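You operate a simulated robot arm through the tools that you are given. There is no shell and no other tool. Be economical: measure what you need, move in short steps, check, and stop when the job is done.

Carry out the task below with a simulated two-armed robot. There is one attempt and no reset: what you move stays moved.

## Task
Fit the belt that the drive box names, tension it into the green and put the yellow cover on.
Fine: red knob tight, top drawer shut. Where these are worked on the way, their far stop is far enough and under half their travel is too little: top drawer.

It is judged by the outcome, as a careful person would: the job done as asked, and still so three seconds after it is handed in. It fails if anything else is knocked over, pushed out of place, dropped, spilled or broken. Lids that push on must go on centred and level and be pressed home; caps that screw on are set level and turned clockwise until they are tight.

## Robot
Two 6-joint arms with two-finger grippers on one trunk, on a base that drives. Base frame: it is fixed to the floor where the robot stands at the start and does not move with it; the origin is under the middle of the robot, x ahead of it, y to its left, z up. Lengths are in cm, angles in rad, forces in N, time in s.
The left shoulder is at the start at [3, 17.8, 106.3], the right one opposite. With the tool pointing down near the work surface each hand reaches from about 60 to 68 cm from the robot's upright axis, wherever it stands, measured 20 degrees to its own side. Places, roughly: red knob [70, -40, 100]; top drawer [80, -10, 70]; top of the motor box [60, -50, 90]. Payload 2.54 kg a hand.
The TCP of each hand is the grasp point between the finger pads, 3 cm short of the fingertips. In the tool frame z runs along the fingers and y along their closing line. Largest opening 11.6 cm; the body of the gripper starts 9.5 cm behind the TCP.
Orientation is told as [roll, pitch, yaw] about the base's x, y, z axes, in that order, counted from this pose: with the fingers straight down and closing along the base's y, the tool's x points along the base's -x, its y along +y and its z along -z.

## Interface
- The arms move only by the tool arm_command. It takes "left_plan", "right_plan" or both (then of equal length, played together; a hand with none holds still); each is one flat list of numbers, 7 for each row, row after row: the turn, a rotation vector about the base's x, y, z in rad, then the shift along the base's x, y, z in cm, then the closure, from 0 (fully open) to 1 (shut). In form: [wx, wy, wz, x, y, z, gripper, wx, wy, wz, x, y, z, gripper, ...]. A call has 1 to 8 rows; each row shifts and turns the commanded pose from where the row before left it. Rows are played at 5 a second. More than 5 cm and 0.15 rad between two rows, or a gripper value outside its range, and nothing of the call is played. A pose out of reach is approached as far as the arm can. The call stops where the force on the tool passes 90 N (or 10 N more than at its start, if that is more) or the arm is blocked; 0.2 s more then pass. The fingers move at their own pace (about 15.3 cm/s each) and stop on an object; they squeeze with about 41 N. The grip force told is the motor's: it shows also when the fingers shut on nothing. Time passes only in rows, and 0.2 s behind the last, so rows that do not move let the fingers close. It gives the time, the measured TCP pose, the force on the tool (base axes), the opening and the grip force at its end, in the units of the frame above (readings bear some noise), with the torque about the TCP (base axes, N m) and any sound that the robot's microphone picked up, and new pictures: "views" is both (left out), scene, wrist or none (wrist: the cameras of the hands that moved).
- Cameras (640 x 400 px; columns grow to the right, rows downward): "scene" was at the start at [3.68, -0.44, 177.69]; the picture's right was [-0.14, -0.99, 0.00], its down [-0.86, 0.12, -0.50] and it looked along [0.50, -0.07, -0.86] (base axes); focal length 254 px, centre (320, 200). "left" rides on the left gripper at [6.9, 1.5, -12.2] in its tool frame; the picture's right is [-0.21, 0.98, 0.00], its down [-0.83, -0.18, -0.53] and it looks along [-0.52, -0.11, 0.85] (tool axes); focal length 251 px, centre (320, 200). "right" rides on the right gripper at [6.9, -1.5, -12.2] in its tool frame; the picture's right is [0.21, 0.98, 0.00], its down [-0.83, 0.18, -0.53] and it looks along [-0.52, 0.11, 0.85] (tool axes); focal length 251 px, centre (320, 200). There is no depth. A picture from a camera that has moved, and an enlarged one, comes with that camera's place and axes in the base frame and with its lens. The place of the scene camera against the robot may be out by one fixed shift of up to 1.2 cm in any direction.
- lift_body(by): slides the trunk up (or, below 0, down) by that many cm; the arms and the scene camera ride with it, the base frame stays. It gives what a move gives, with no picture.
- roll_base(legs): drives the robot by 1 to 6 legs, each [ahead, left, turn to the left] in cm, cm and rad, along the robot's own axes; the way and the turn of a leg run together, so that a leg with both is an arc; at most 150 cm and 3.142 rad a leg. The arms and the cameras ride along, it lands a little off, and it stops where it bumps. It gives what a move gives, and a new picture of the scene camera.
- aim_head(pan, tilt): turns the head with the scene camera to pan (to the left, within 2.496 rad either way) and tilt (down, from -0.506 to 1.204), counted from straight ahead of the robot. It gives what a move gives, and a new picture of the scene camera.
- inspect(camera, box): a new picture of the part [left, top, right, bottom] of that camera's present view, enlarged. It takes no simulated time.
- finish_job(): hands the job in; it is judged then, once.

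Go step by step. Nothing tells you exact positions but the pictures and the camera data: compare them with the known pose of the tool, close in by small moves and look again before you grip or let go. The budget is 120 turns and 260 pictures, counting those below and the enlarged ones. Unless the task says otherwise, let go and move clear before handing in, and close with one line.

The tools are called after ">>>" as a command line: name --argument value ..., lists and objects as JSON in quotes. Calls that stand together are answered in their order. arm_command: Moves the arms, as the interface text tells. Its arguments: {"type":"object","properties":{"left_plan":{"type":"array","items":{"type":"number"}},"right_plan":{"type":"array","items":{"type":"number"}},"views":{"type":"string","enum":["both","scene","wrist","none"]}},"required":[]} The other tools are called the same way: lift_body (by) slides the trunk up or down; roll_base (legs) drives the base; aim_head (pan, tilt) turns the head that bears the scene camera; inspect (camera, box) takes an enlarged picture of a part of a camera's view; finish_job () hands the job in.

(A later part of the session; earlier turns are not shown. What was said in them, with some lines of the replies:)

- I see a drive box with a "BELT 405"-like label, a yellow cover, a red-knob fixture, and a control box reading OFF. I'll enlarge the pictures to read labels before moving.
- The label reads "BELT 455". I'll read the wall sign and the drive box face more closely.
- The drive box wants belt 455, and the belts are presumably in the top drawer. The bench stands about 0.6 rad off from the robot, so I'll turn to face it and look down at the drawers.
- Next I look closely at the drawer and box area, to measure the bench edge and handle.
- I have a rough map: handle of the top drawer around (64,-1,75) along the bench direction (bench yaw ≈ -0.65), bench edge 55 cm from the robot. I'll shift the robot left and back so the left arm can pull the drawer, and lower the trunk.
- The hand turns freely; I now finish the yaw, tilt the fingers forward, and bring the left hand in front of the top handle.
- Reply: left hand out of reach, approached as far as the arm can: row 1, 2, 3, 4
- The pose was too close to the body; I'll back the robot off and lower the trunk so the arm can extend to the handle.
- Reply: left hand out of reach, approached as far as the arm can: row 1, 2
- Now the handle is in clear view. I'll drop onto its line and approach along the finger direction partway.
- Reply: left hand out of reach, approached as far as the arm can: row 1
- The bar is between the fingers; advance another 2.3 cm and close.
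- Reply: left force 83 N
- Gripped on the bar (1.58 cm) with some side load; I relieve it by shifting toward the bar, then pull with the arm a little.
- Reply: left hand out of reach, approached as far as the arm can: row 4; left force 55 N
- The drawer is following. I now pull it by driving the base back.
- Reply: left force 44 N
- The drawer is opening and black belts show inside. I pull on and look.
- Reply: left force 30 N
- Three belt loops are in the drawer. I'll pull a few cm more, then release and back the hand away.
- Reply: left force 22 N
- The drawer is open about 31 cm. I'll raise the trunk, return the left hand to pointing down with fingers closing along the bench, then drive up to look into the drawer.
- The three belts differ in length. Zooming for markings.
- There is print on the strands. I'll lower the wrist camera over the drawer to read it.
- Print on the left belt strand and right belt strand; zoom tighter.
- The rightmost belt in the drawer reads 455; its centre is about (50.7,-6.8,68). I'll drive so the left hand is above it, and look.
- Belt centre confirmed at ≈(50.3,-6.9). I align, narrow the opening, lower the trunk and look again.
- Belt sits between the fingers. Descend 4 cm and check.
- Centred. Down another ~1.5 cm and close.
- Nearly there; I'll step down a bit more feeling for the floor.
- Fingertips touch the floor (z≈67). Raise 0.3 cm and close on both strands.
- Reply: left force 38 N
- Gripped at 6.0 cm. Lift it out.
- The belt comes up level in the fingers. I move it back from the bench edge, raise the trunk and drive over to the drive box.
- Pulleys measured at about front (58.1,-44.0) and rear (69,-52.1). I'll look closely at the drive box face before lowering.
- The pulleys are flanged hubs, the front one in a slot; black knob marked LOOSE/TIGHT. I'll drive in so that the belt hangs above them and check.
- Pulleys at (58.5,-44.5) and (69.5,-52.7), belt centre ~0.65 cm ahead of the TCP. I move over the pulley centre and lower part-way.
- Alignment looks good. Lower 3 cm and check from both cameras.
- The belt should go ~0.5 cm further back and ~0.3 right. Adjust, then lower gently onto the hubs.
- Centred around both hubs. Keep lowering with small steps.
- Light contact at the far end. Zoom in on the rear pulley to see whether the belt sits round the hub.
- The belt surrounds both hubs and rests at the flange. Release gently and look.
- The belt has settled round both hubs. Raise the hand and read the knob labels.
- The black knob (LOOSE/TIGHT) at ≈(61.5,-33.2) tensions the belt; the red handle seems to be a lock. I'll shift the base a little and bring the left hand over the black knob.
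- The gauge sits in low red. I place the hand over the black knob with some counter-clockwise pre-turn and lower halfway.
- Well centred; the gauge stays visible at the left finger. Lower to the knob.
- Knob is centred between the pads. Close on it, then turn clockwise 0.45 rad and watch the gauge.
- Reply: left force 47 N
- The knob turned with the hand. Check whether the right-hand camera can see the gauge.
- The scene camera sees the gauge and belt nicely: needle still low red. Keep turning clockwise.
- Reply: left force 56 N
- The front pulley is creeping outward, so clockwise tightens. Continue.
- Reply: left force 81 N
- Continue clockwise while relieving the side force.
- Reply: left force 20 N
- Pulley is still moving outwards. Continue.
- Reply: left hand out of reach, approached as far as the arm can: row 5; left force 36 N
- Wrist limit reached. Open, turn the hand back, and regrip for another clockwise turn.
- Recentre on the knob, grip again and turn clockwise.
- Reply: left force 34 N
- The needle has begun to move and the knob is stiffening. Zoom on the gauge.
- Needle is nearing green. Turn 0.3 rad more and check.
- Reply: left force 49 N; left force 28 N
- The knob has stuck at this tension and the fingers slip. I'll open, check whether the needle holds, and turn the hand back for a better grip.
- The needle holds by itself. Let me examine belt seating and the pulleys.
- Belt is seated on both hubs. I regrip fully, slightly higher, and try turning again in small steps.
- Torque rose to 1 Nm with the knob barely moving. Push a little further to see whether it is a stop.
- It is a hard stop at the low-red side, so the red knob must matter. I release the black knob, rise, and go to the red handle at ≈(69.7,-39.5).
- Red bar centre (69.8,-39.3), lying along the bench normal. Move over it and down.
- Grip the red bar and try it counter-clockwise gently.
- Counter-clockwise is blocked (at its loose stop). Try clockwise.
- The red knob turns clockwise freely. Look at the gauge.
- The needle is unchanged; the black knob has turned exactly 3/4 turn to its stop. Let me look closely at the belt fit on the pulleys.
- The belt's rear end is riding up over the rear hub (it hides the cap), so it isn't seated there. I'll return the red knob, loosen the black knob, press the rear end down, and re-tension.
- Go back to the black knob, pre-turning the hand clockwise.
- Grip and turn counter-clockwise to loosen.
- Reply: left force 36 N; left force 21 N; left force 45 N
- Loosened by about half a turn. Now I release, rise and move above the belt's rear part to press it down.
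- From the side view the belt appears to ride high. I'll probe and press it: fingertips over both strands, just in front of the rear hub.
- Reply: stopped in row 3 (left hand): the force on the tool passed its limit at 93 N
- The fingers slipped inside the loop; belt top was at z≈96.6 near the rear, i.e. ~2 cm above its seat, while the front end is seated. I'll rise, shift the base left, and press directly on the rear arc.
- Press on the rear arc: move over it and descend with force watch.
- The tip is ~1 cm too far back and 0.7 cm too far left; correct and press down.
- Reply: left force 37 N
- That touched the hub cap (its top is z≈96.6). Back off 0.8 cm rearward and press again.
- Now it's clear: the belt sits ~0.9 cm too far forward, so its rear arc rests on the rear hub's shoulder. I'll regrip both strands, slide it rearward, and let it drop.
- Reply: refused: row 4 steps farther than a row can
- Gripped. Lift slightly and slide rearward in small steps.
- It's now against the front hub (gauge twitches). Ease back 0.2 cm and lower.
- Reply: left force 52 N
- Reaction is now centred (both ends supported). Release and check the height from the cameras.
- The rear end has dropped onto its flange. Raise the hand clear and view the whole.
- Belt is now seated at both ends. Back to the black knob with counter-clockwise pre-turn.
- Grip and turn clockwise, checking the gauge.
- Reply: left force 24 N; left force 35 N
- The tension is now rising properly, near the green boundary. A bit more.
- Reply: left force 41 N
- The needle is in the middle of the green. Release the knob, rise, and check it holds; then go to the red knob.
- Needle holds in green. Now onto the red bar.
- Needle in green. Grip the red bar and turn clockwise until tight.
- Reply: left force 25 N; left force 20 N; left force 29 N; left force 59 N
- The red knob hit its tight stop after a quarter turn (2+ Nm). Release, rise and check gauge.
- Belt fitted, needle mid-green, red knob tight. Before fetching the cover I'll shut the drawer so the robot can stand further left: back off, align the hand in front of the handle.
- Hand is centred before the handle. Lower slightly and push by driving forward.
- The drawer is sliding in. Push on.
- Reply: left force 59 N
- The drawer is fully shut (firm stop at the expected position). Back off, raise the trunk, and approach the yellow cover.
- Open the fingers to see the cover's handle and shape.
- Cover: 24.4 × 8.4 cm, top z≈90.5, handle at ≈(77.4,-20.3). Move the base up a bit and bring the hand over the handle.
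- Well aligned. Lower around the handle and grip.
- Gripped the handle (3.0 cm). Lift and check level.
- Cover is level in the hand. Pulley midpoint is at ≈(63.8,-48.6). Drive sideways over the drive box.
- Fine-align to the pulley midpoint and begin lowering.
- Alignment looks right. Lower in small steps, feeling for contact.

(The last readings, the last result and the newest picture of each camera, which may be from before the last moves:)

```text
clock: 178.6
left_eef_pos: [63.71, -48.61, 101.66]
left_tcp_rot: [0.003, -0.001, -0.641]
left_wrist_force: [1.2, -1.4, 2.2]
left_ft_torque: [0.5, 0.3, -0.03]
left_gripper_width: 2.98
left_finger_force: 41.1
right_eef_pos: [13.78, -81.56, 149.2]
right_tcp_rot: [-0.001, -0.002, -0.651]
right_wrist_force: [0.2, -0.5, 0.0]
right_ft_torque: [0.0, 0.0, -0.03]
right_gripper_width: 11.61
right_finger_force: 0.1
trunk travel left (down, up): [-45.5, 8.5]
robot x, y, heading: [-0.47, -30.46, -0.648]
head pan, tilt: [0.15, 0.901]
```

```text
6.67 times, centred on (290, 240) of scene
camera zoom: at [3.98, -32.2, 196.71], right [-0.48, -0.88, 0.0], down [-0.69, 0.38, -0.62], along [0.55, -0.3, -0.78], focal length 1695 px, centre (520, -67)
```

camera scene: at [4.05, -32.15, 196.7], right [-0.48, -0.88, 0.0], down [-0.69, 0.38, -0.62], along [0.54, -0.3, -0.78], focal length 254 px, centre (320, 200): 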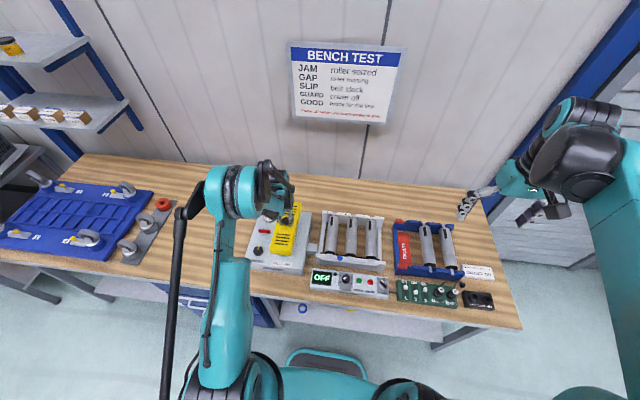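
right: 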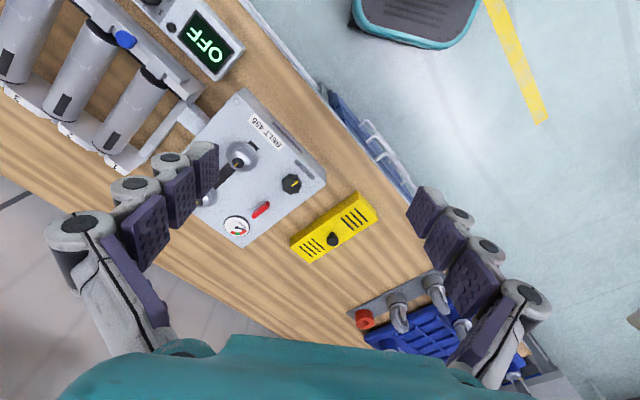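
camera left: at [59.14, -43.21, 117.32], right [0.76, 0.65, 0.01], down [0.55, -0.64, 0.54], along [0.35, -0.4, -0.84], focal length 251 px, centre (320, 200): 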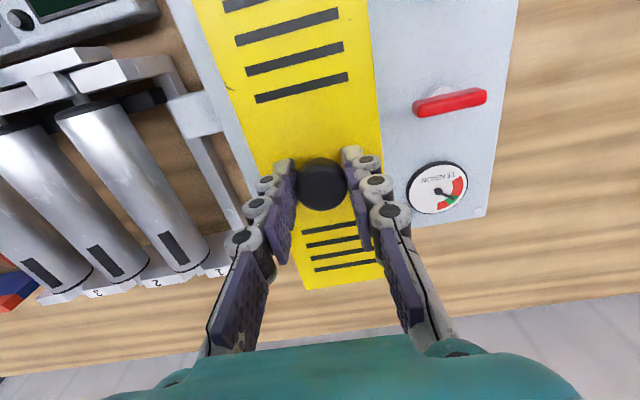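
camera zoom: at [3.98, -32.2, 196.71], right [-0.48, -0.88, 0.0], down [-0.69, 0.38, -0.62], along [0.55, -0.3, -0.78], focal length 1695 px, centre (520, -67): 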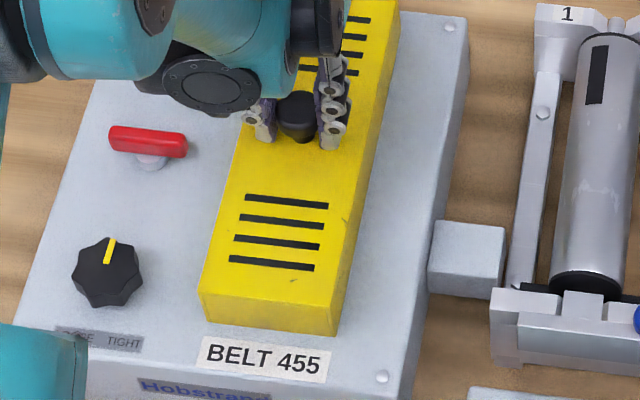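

First corner contact, about where the cover should meet the box top. Press down gently.

>>> arm_command --left_plan '[0, 0, 0, 0, 0, -0.3, 0.95, 0, 0, 0, 0, 0, -0.3, 0.95, 0, 0, 0, 0, 0, 0, 0.95]' --views "wrist"

>>> inspect --camera "scene" --box '[250, 210, 330, 270]'

>>> inspect --camera "right" --box '[420, 130, 540, 230]'

```text
clock: 179.4
left_eef_pos: [63.64, -48.63, 101.3]
left_tcp_rot: [0.004, -0.005, -0.639]
left_wrist_force: [9.2, -2.7, 31.3]
left_ft_torque: [-0.12, -0.25, -0.03]
left_gripper_width: 2.97
left_finger_force: 41.0
right_eef_pos: [13.65, -81.49, 149.33]
right_tcp_rot: [0.0, 0.001, -0.651]
right_wrist_force: [0.5, 0.2, -0.3]
right_ft_torque: [0.0, 0.02, -0.02]
right_gripper_width: 11.61
right_finger_force: 0.1
trunk travel left (down, up): [-45.5, 8.5]
robot x, y, heading: [-0.25, -30.57, -0.652]
head pan, tilt: [0.15, 0.901]
camera left: at [58.93, -43.23, 113.51], right [0.76, 0.66, 0.0], down [0.55, -0.64, 0.54], along [0.35, -0.4, -0.84], focal length 251 px, centre (320, 200)
```

left: 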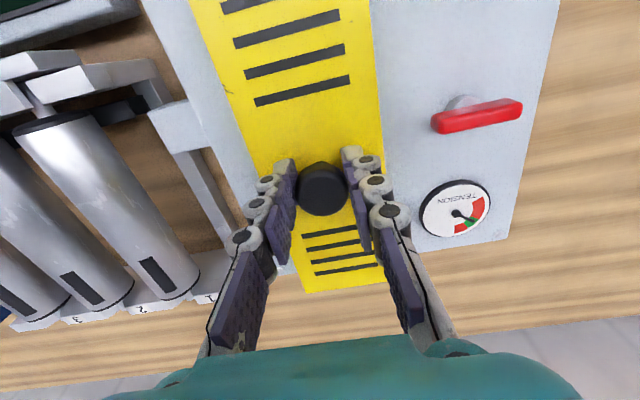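

```text
6.67 times, centred on (290, 240) of scene
camera zoom: at [3.74, -32.11, 196.72], right [-0.48, -0.88, 0.0], down [-0.69, 0.38, -0.62], along [0.55, -0.3, -0.78], focal length 1695 px, centre (520, -67)
```

zoom: 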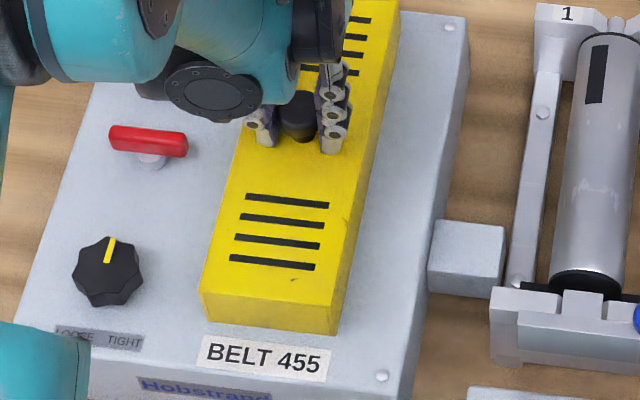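

```text
4.00 times, centred on (480, 180) of right
camera zoom: at [7.15, -78.57, 161.53], right [0.42, 0.91, 0.0], down [0.77, -0.36, 0.53], along [0.48, -0.23, -0.85], focal length 1006 px, centre (-320, 280)
```

zoom: 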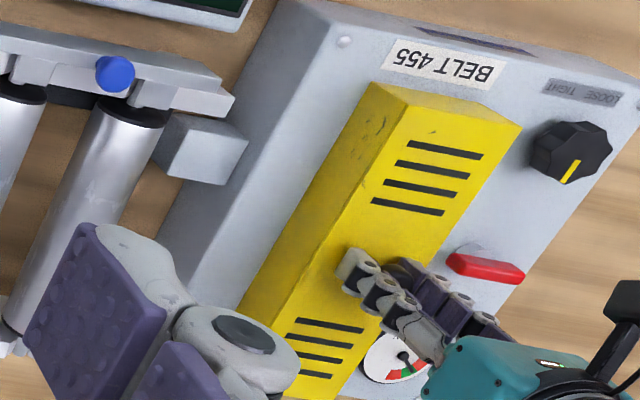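

It is level with ~34 N on it. Zoom at the cover's bottom edge to see whether it's seated on the box.

>>> inspect --camera "scene" --box '[270, 240, 306, 264]'

>>> inspect --camera "right" --box '[455, 135, 515, 175]'

```text
16.00 times, centred on (288, 252) of scene
camera zoom: at [3.74, -32.11, 196.72], right [-0.48, -0.88, 0.0], down [-0.69, 0.38, -0.62], along [0.55, -0.3, -0.78], focal length 4068 px, centre (832, -632)
```

zoom: 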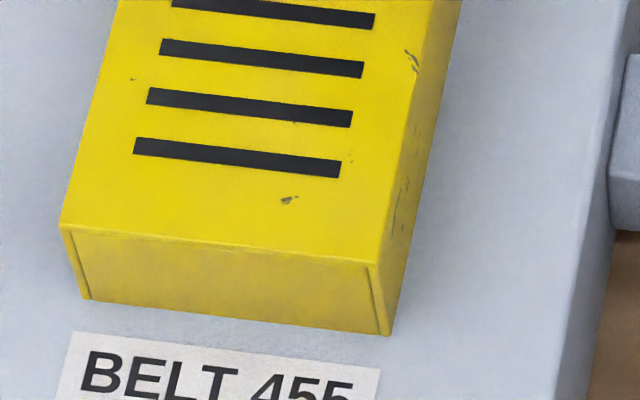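

```text
10.00 times, centred on (485, 155) of right
camera zoom: at [7.15, -78.57, 161.53], right [0.42, 0.91, 0.0], down [0.77, -0.36, 0.53], along [0.48, -0.23, -0.85], focal length 2514 px, centre (-1330, 650)
```

zoom: 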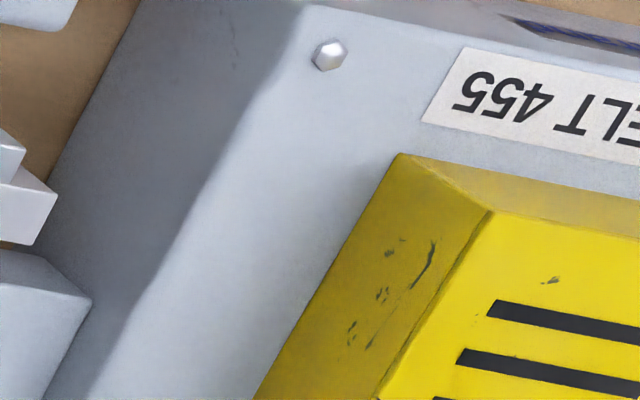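

The cover's bottom edge triangulates to z≈93.4, i.e. on the box top, level and centred. Press it home firmly, then release.

>>> arm_command --left_plan '[0, 0, 0, 0, 0, -0.3, 0.95, 0, 0, 0, 0, 0, -0.2, 0.95, 0, 0, 0, 0, 0, 0, 0.95]' --views "none"

```text
clock: 180.2
left_eef_pos: [63.56, -48.46, 100.9]
left_tcp_rot: [0.005, -0.006, -0.641]
left_wrist_force: [17.4, -3.9, 61.7]
left_ft_torque: [-0.27, 0.2, 0.07]
left_gripper_width: 3.0
left_finger_force: 41.1
right_eef_pos: [13.47, -81.35, 149.36]
right_tcp_rot: [0.0, -0.002, -0.649]
right_wrist_force: [-0.4, -0.2, -0.3]
right_ft_torque: [0.0, 0.0, 0.01]
right_gripper_width: 11.61
right_finger_force: 0.1
trunk travel left (down, up): [-45.5, 8.5]
robot x, y, heading: [-0.28, -30.79, -0.649]
head pan, tilt: [0.15, 0.901]
```

>>> arm_command --left_plan '[0, 0, 0, -0.2, 0, -0.15, 0.95, 0, 0, 0, 0, 0, 0, 0.95]' --views "wrist"

>>> inspect --camera "scene" --box '[270, 240, 306, 264]'

```text
clock: 180.6
left_eef_pos: [63.7, -48.58, 100.98]
left_tcp_rot: [0.006, -0.008, -0.642]
left_wrist_force: [-0.8, 1.1, 37.8]
left_ft_torque: [-0.08, 0.94, 0.07]
left_gripper_width: 2.98
left_finger_force: 41.1
right_eef_pos: [13.52, -81.53, 149.3]
right_tcp_rot: [-0.001, -0.002, -0.651]
right_wrist_force: [-0.1, -0.7, -0.1]
right_ft_torque: [0.0, -0.02, -0.02]
right_gripper_width: 11.63
right_finger_force: 0.0
trunk travel left (down, up): [-45.5, 8.5]
robot x, y, heading: [0.01, -30.87, -0.648]
head pan, tilt: [0.15, 0.901]
stopped in row 2 (left hand): the force on the tool passed its limit at 93 N (the readings are from after the stop); the commanded pose is now the measured one
camera left: at [58.8, -43.16, 113.11], right [0.76, 0.66, 0.01], down [0.55, -0.64, 0.54], along [0.36, -0.4, -0.84], focal length 251 px, centre (320, 200)
```

left: 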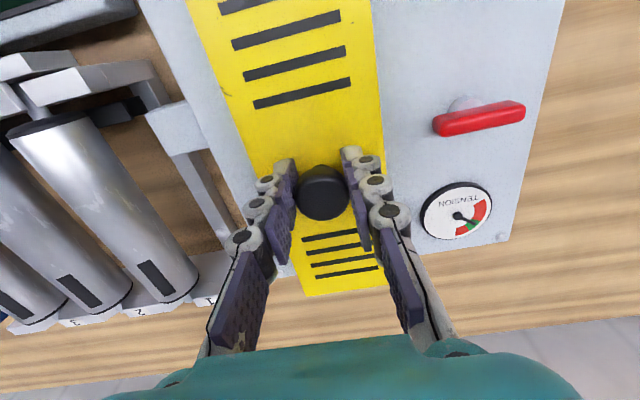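

```text
16.00 times, centred on (288, 252) of scene
camera zoom: at [3.51, -32.0, 196.69], right [-0.48, -0.88, 0.0], down [-0.69, 0.37, -0.62], along [0.55, -0.3, -0.78], focal length 4068 px, centre (832, -632)
```

zoom: 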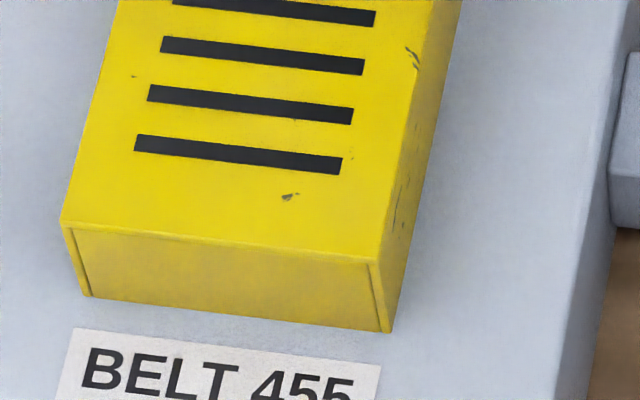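

Pressed home with 90 N; it's down. Release and rise clear.

>>> arm_command --left_plan '[0, 0, 0, 0, 0, 0.2, 0.8, 0, 0, 0, 0, 0, 0, 0.5, 0, 0, 0, 0, 0, 0, 0.4, 0, 0, 0, 0, 0, 3, 0.4, 0, 0, 0, 0, 0, 4, 0.4, 0, 0, 0, 0, 0, 4, 0.4]' --views "none"

>>> roll_base --legs '[[-22, 12, 0]]'

>>> inspect --camera "scene" --box '[270, 150, 390, 240]'

>>> inspect --camera "left" --box '[0, 0, 640, 400]'

```text
clock: 182.0
left_eef_pos: [63.8, -48.28, 111.81]
left_tcp_rot: [0.003, -0.008, -0.641]
left_wrist_force: [0.0, 0.0, 0.9]
left_ft_torque: [-0.02, -0.04, 0.03]
left_gripper_width: 6.95
left_finger_force: 0.1
right_eef_pos: [13.73, -81.53, 149.22]
right_tcp_rot: [-0.002, 0.002, -0.65]
right_wrist_force: [-0.2, 0.6, 0.8]
right_ft_torque: [0.0, -0.03, 0.0]
right_gripper_width: 11.58
right_finger_force: 0.0
trunk travel left (down, up): [-45.5, 8.5]
robot x, y, heading: [-0.18, -30.51, -0.65]
head pan, tilt: [0.15, 0.901]
```

```text
clock: 183.8
left_eef_pos: [54.07, -25.67, 111.7]
left_tcp_rot: [0.004, -0.005, -0.635]
left_wrist_force: [-0.1, 0.5, 0.4]
left_ft_torque: [0.02, 0.01, -0.01]
left_gripper_width: 6.97
left_finger_force: 0.1
right_eef_pos: [4.11, -58.88, 149.21]
right_tcp_rot: [-0.002, 0.002, -0.649]
right_wrist_force: [-0.3, 0.2, 0.1]
right_ft_torque: [0.0, -0.03, 0.03]
right_gripper_width: 11.62
right_finger_force: 0.0
trunk travel left (down, up): [-45.5, 8.5]
robot x, y, heading: [-10.21, -8.07, -0.644]
head pan, tilt: [0.15, 0.901]
camera scene: at [-5.77, -9.56, 196.7], right [-0.48, -0.88, 0.0], down [-0.69, 0.37, -0.62], along [0.55, -0.3, -0.78], focal length 254 px, centre (320, 200)
```

scene: 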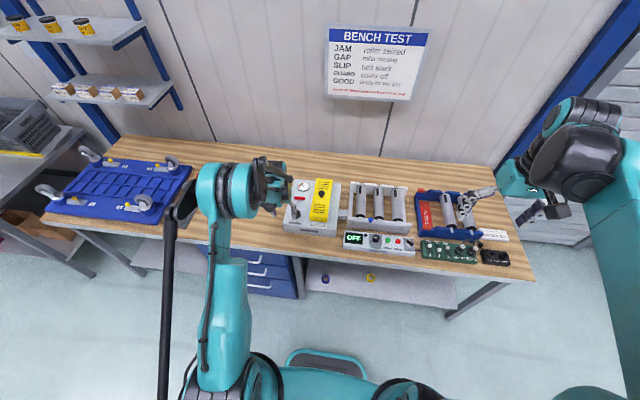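

```text
4.44 times, centred on (330, 195) of scene
camera zoom: at [-5.77, -9.56, 196.7], right [-0.48, -0.88, 0.0], down [-0.69, 0.37, -0.62], along [0.55, -0.3, -0.78], focal length 1130 px, centre (276, 222)
```

zoom: 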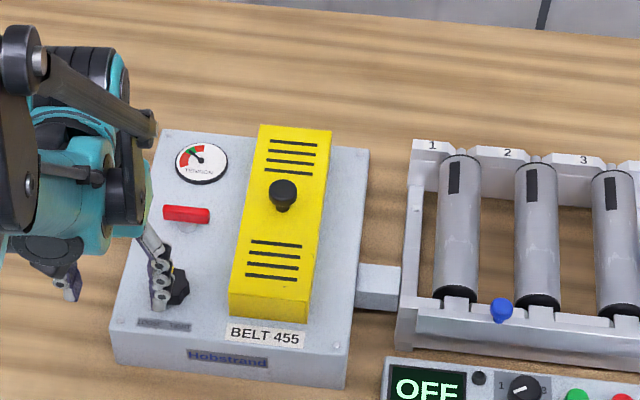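

```text
1.00 times, centred on (320, 200) of left (not enlarged: the box is as wide or as high as the picture)
camera zoom: at [49.28, -20.32, 123.85], right [0.75, 0.66, 0.01], down [0.55, -0.64, 0.54], along [0.36, -0.4, -0.84], focal length 251 px, centre (320, 200)
```

zoom: 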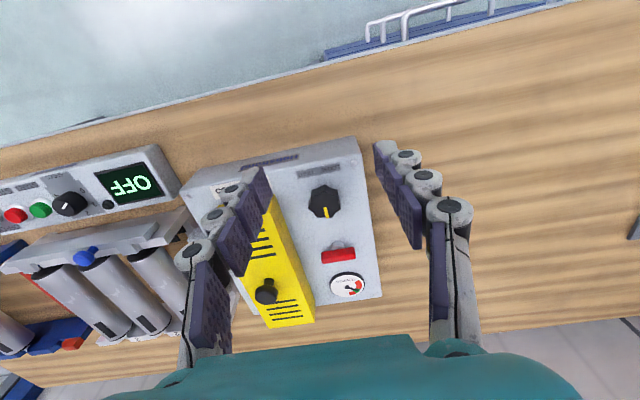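

>>> inspect --camera "scene" --box '[286, 174, 316, 196]'

>>> inspect --camera "right" --box '[420, 100, 640, 260]'

>>> inspect --camera "scene" --box '[200, 230, 320, 310]'

```text
16.00 times, centred on (301, 185) of scene
camera zoom: at [-5.77, -9.56, 196.7], right [-0.48, -0.88, 0.0], down [-0.69, 0.37, -0.62], along [0.55, -0.3, -0.78], focal length 4068 px, centre (624, 440)
```

zoom: 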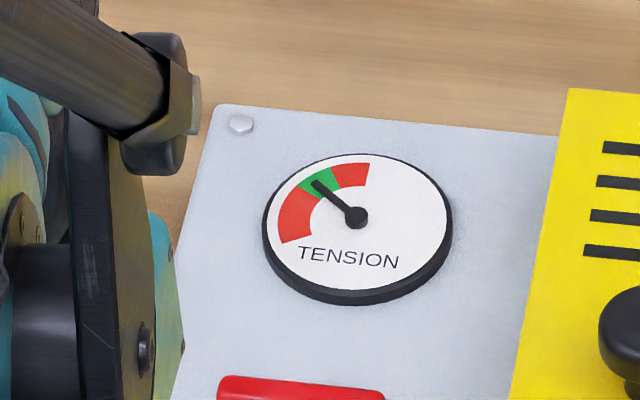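

```text
2.50 times, centred on (530, 180) of right
camera zoom: at [-2.29, -55.99, 161.47], right [0.42, 0.91, 0.0], down [0.77, -0.35, 0.53], along [0.48, -0.22, -0.85], focal length 629 px, centre (-205, 250)
```

zoom: 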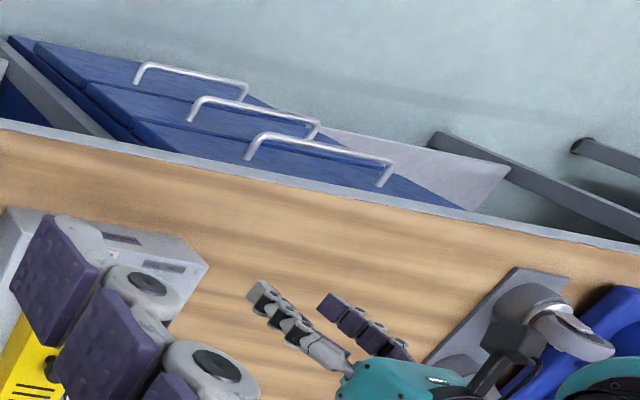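

```text
5.00 times, centred on (260, 270) of scene
camera zoom: at [-5.77, -9.56, 196.7], right [-0.48, -0.88, 0.0], down [-0.69, 0.37, -0.62], along [0.55, -0.3, -0.78], focal length 1271 px, centre (620, -150)
```

zoom: 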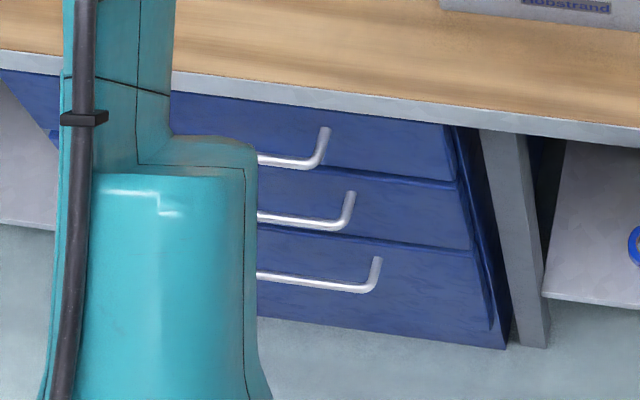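

The needle is in the green, the red knob is tight, the cover sits level and centred, and the drawer is flush with the others. Both hands are clear, so I'm handing in.

>>> finish_job

```text
The job is handed in.
```

Belt 455 is on both pulleys and tensioned into the green. The red knob is tight, the yellow cover is pressed home and the top drawer is shut.
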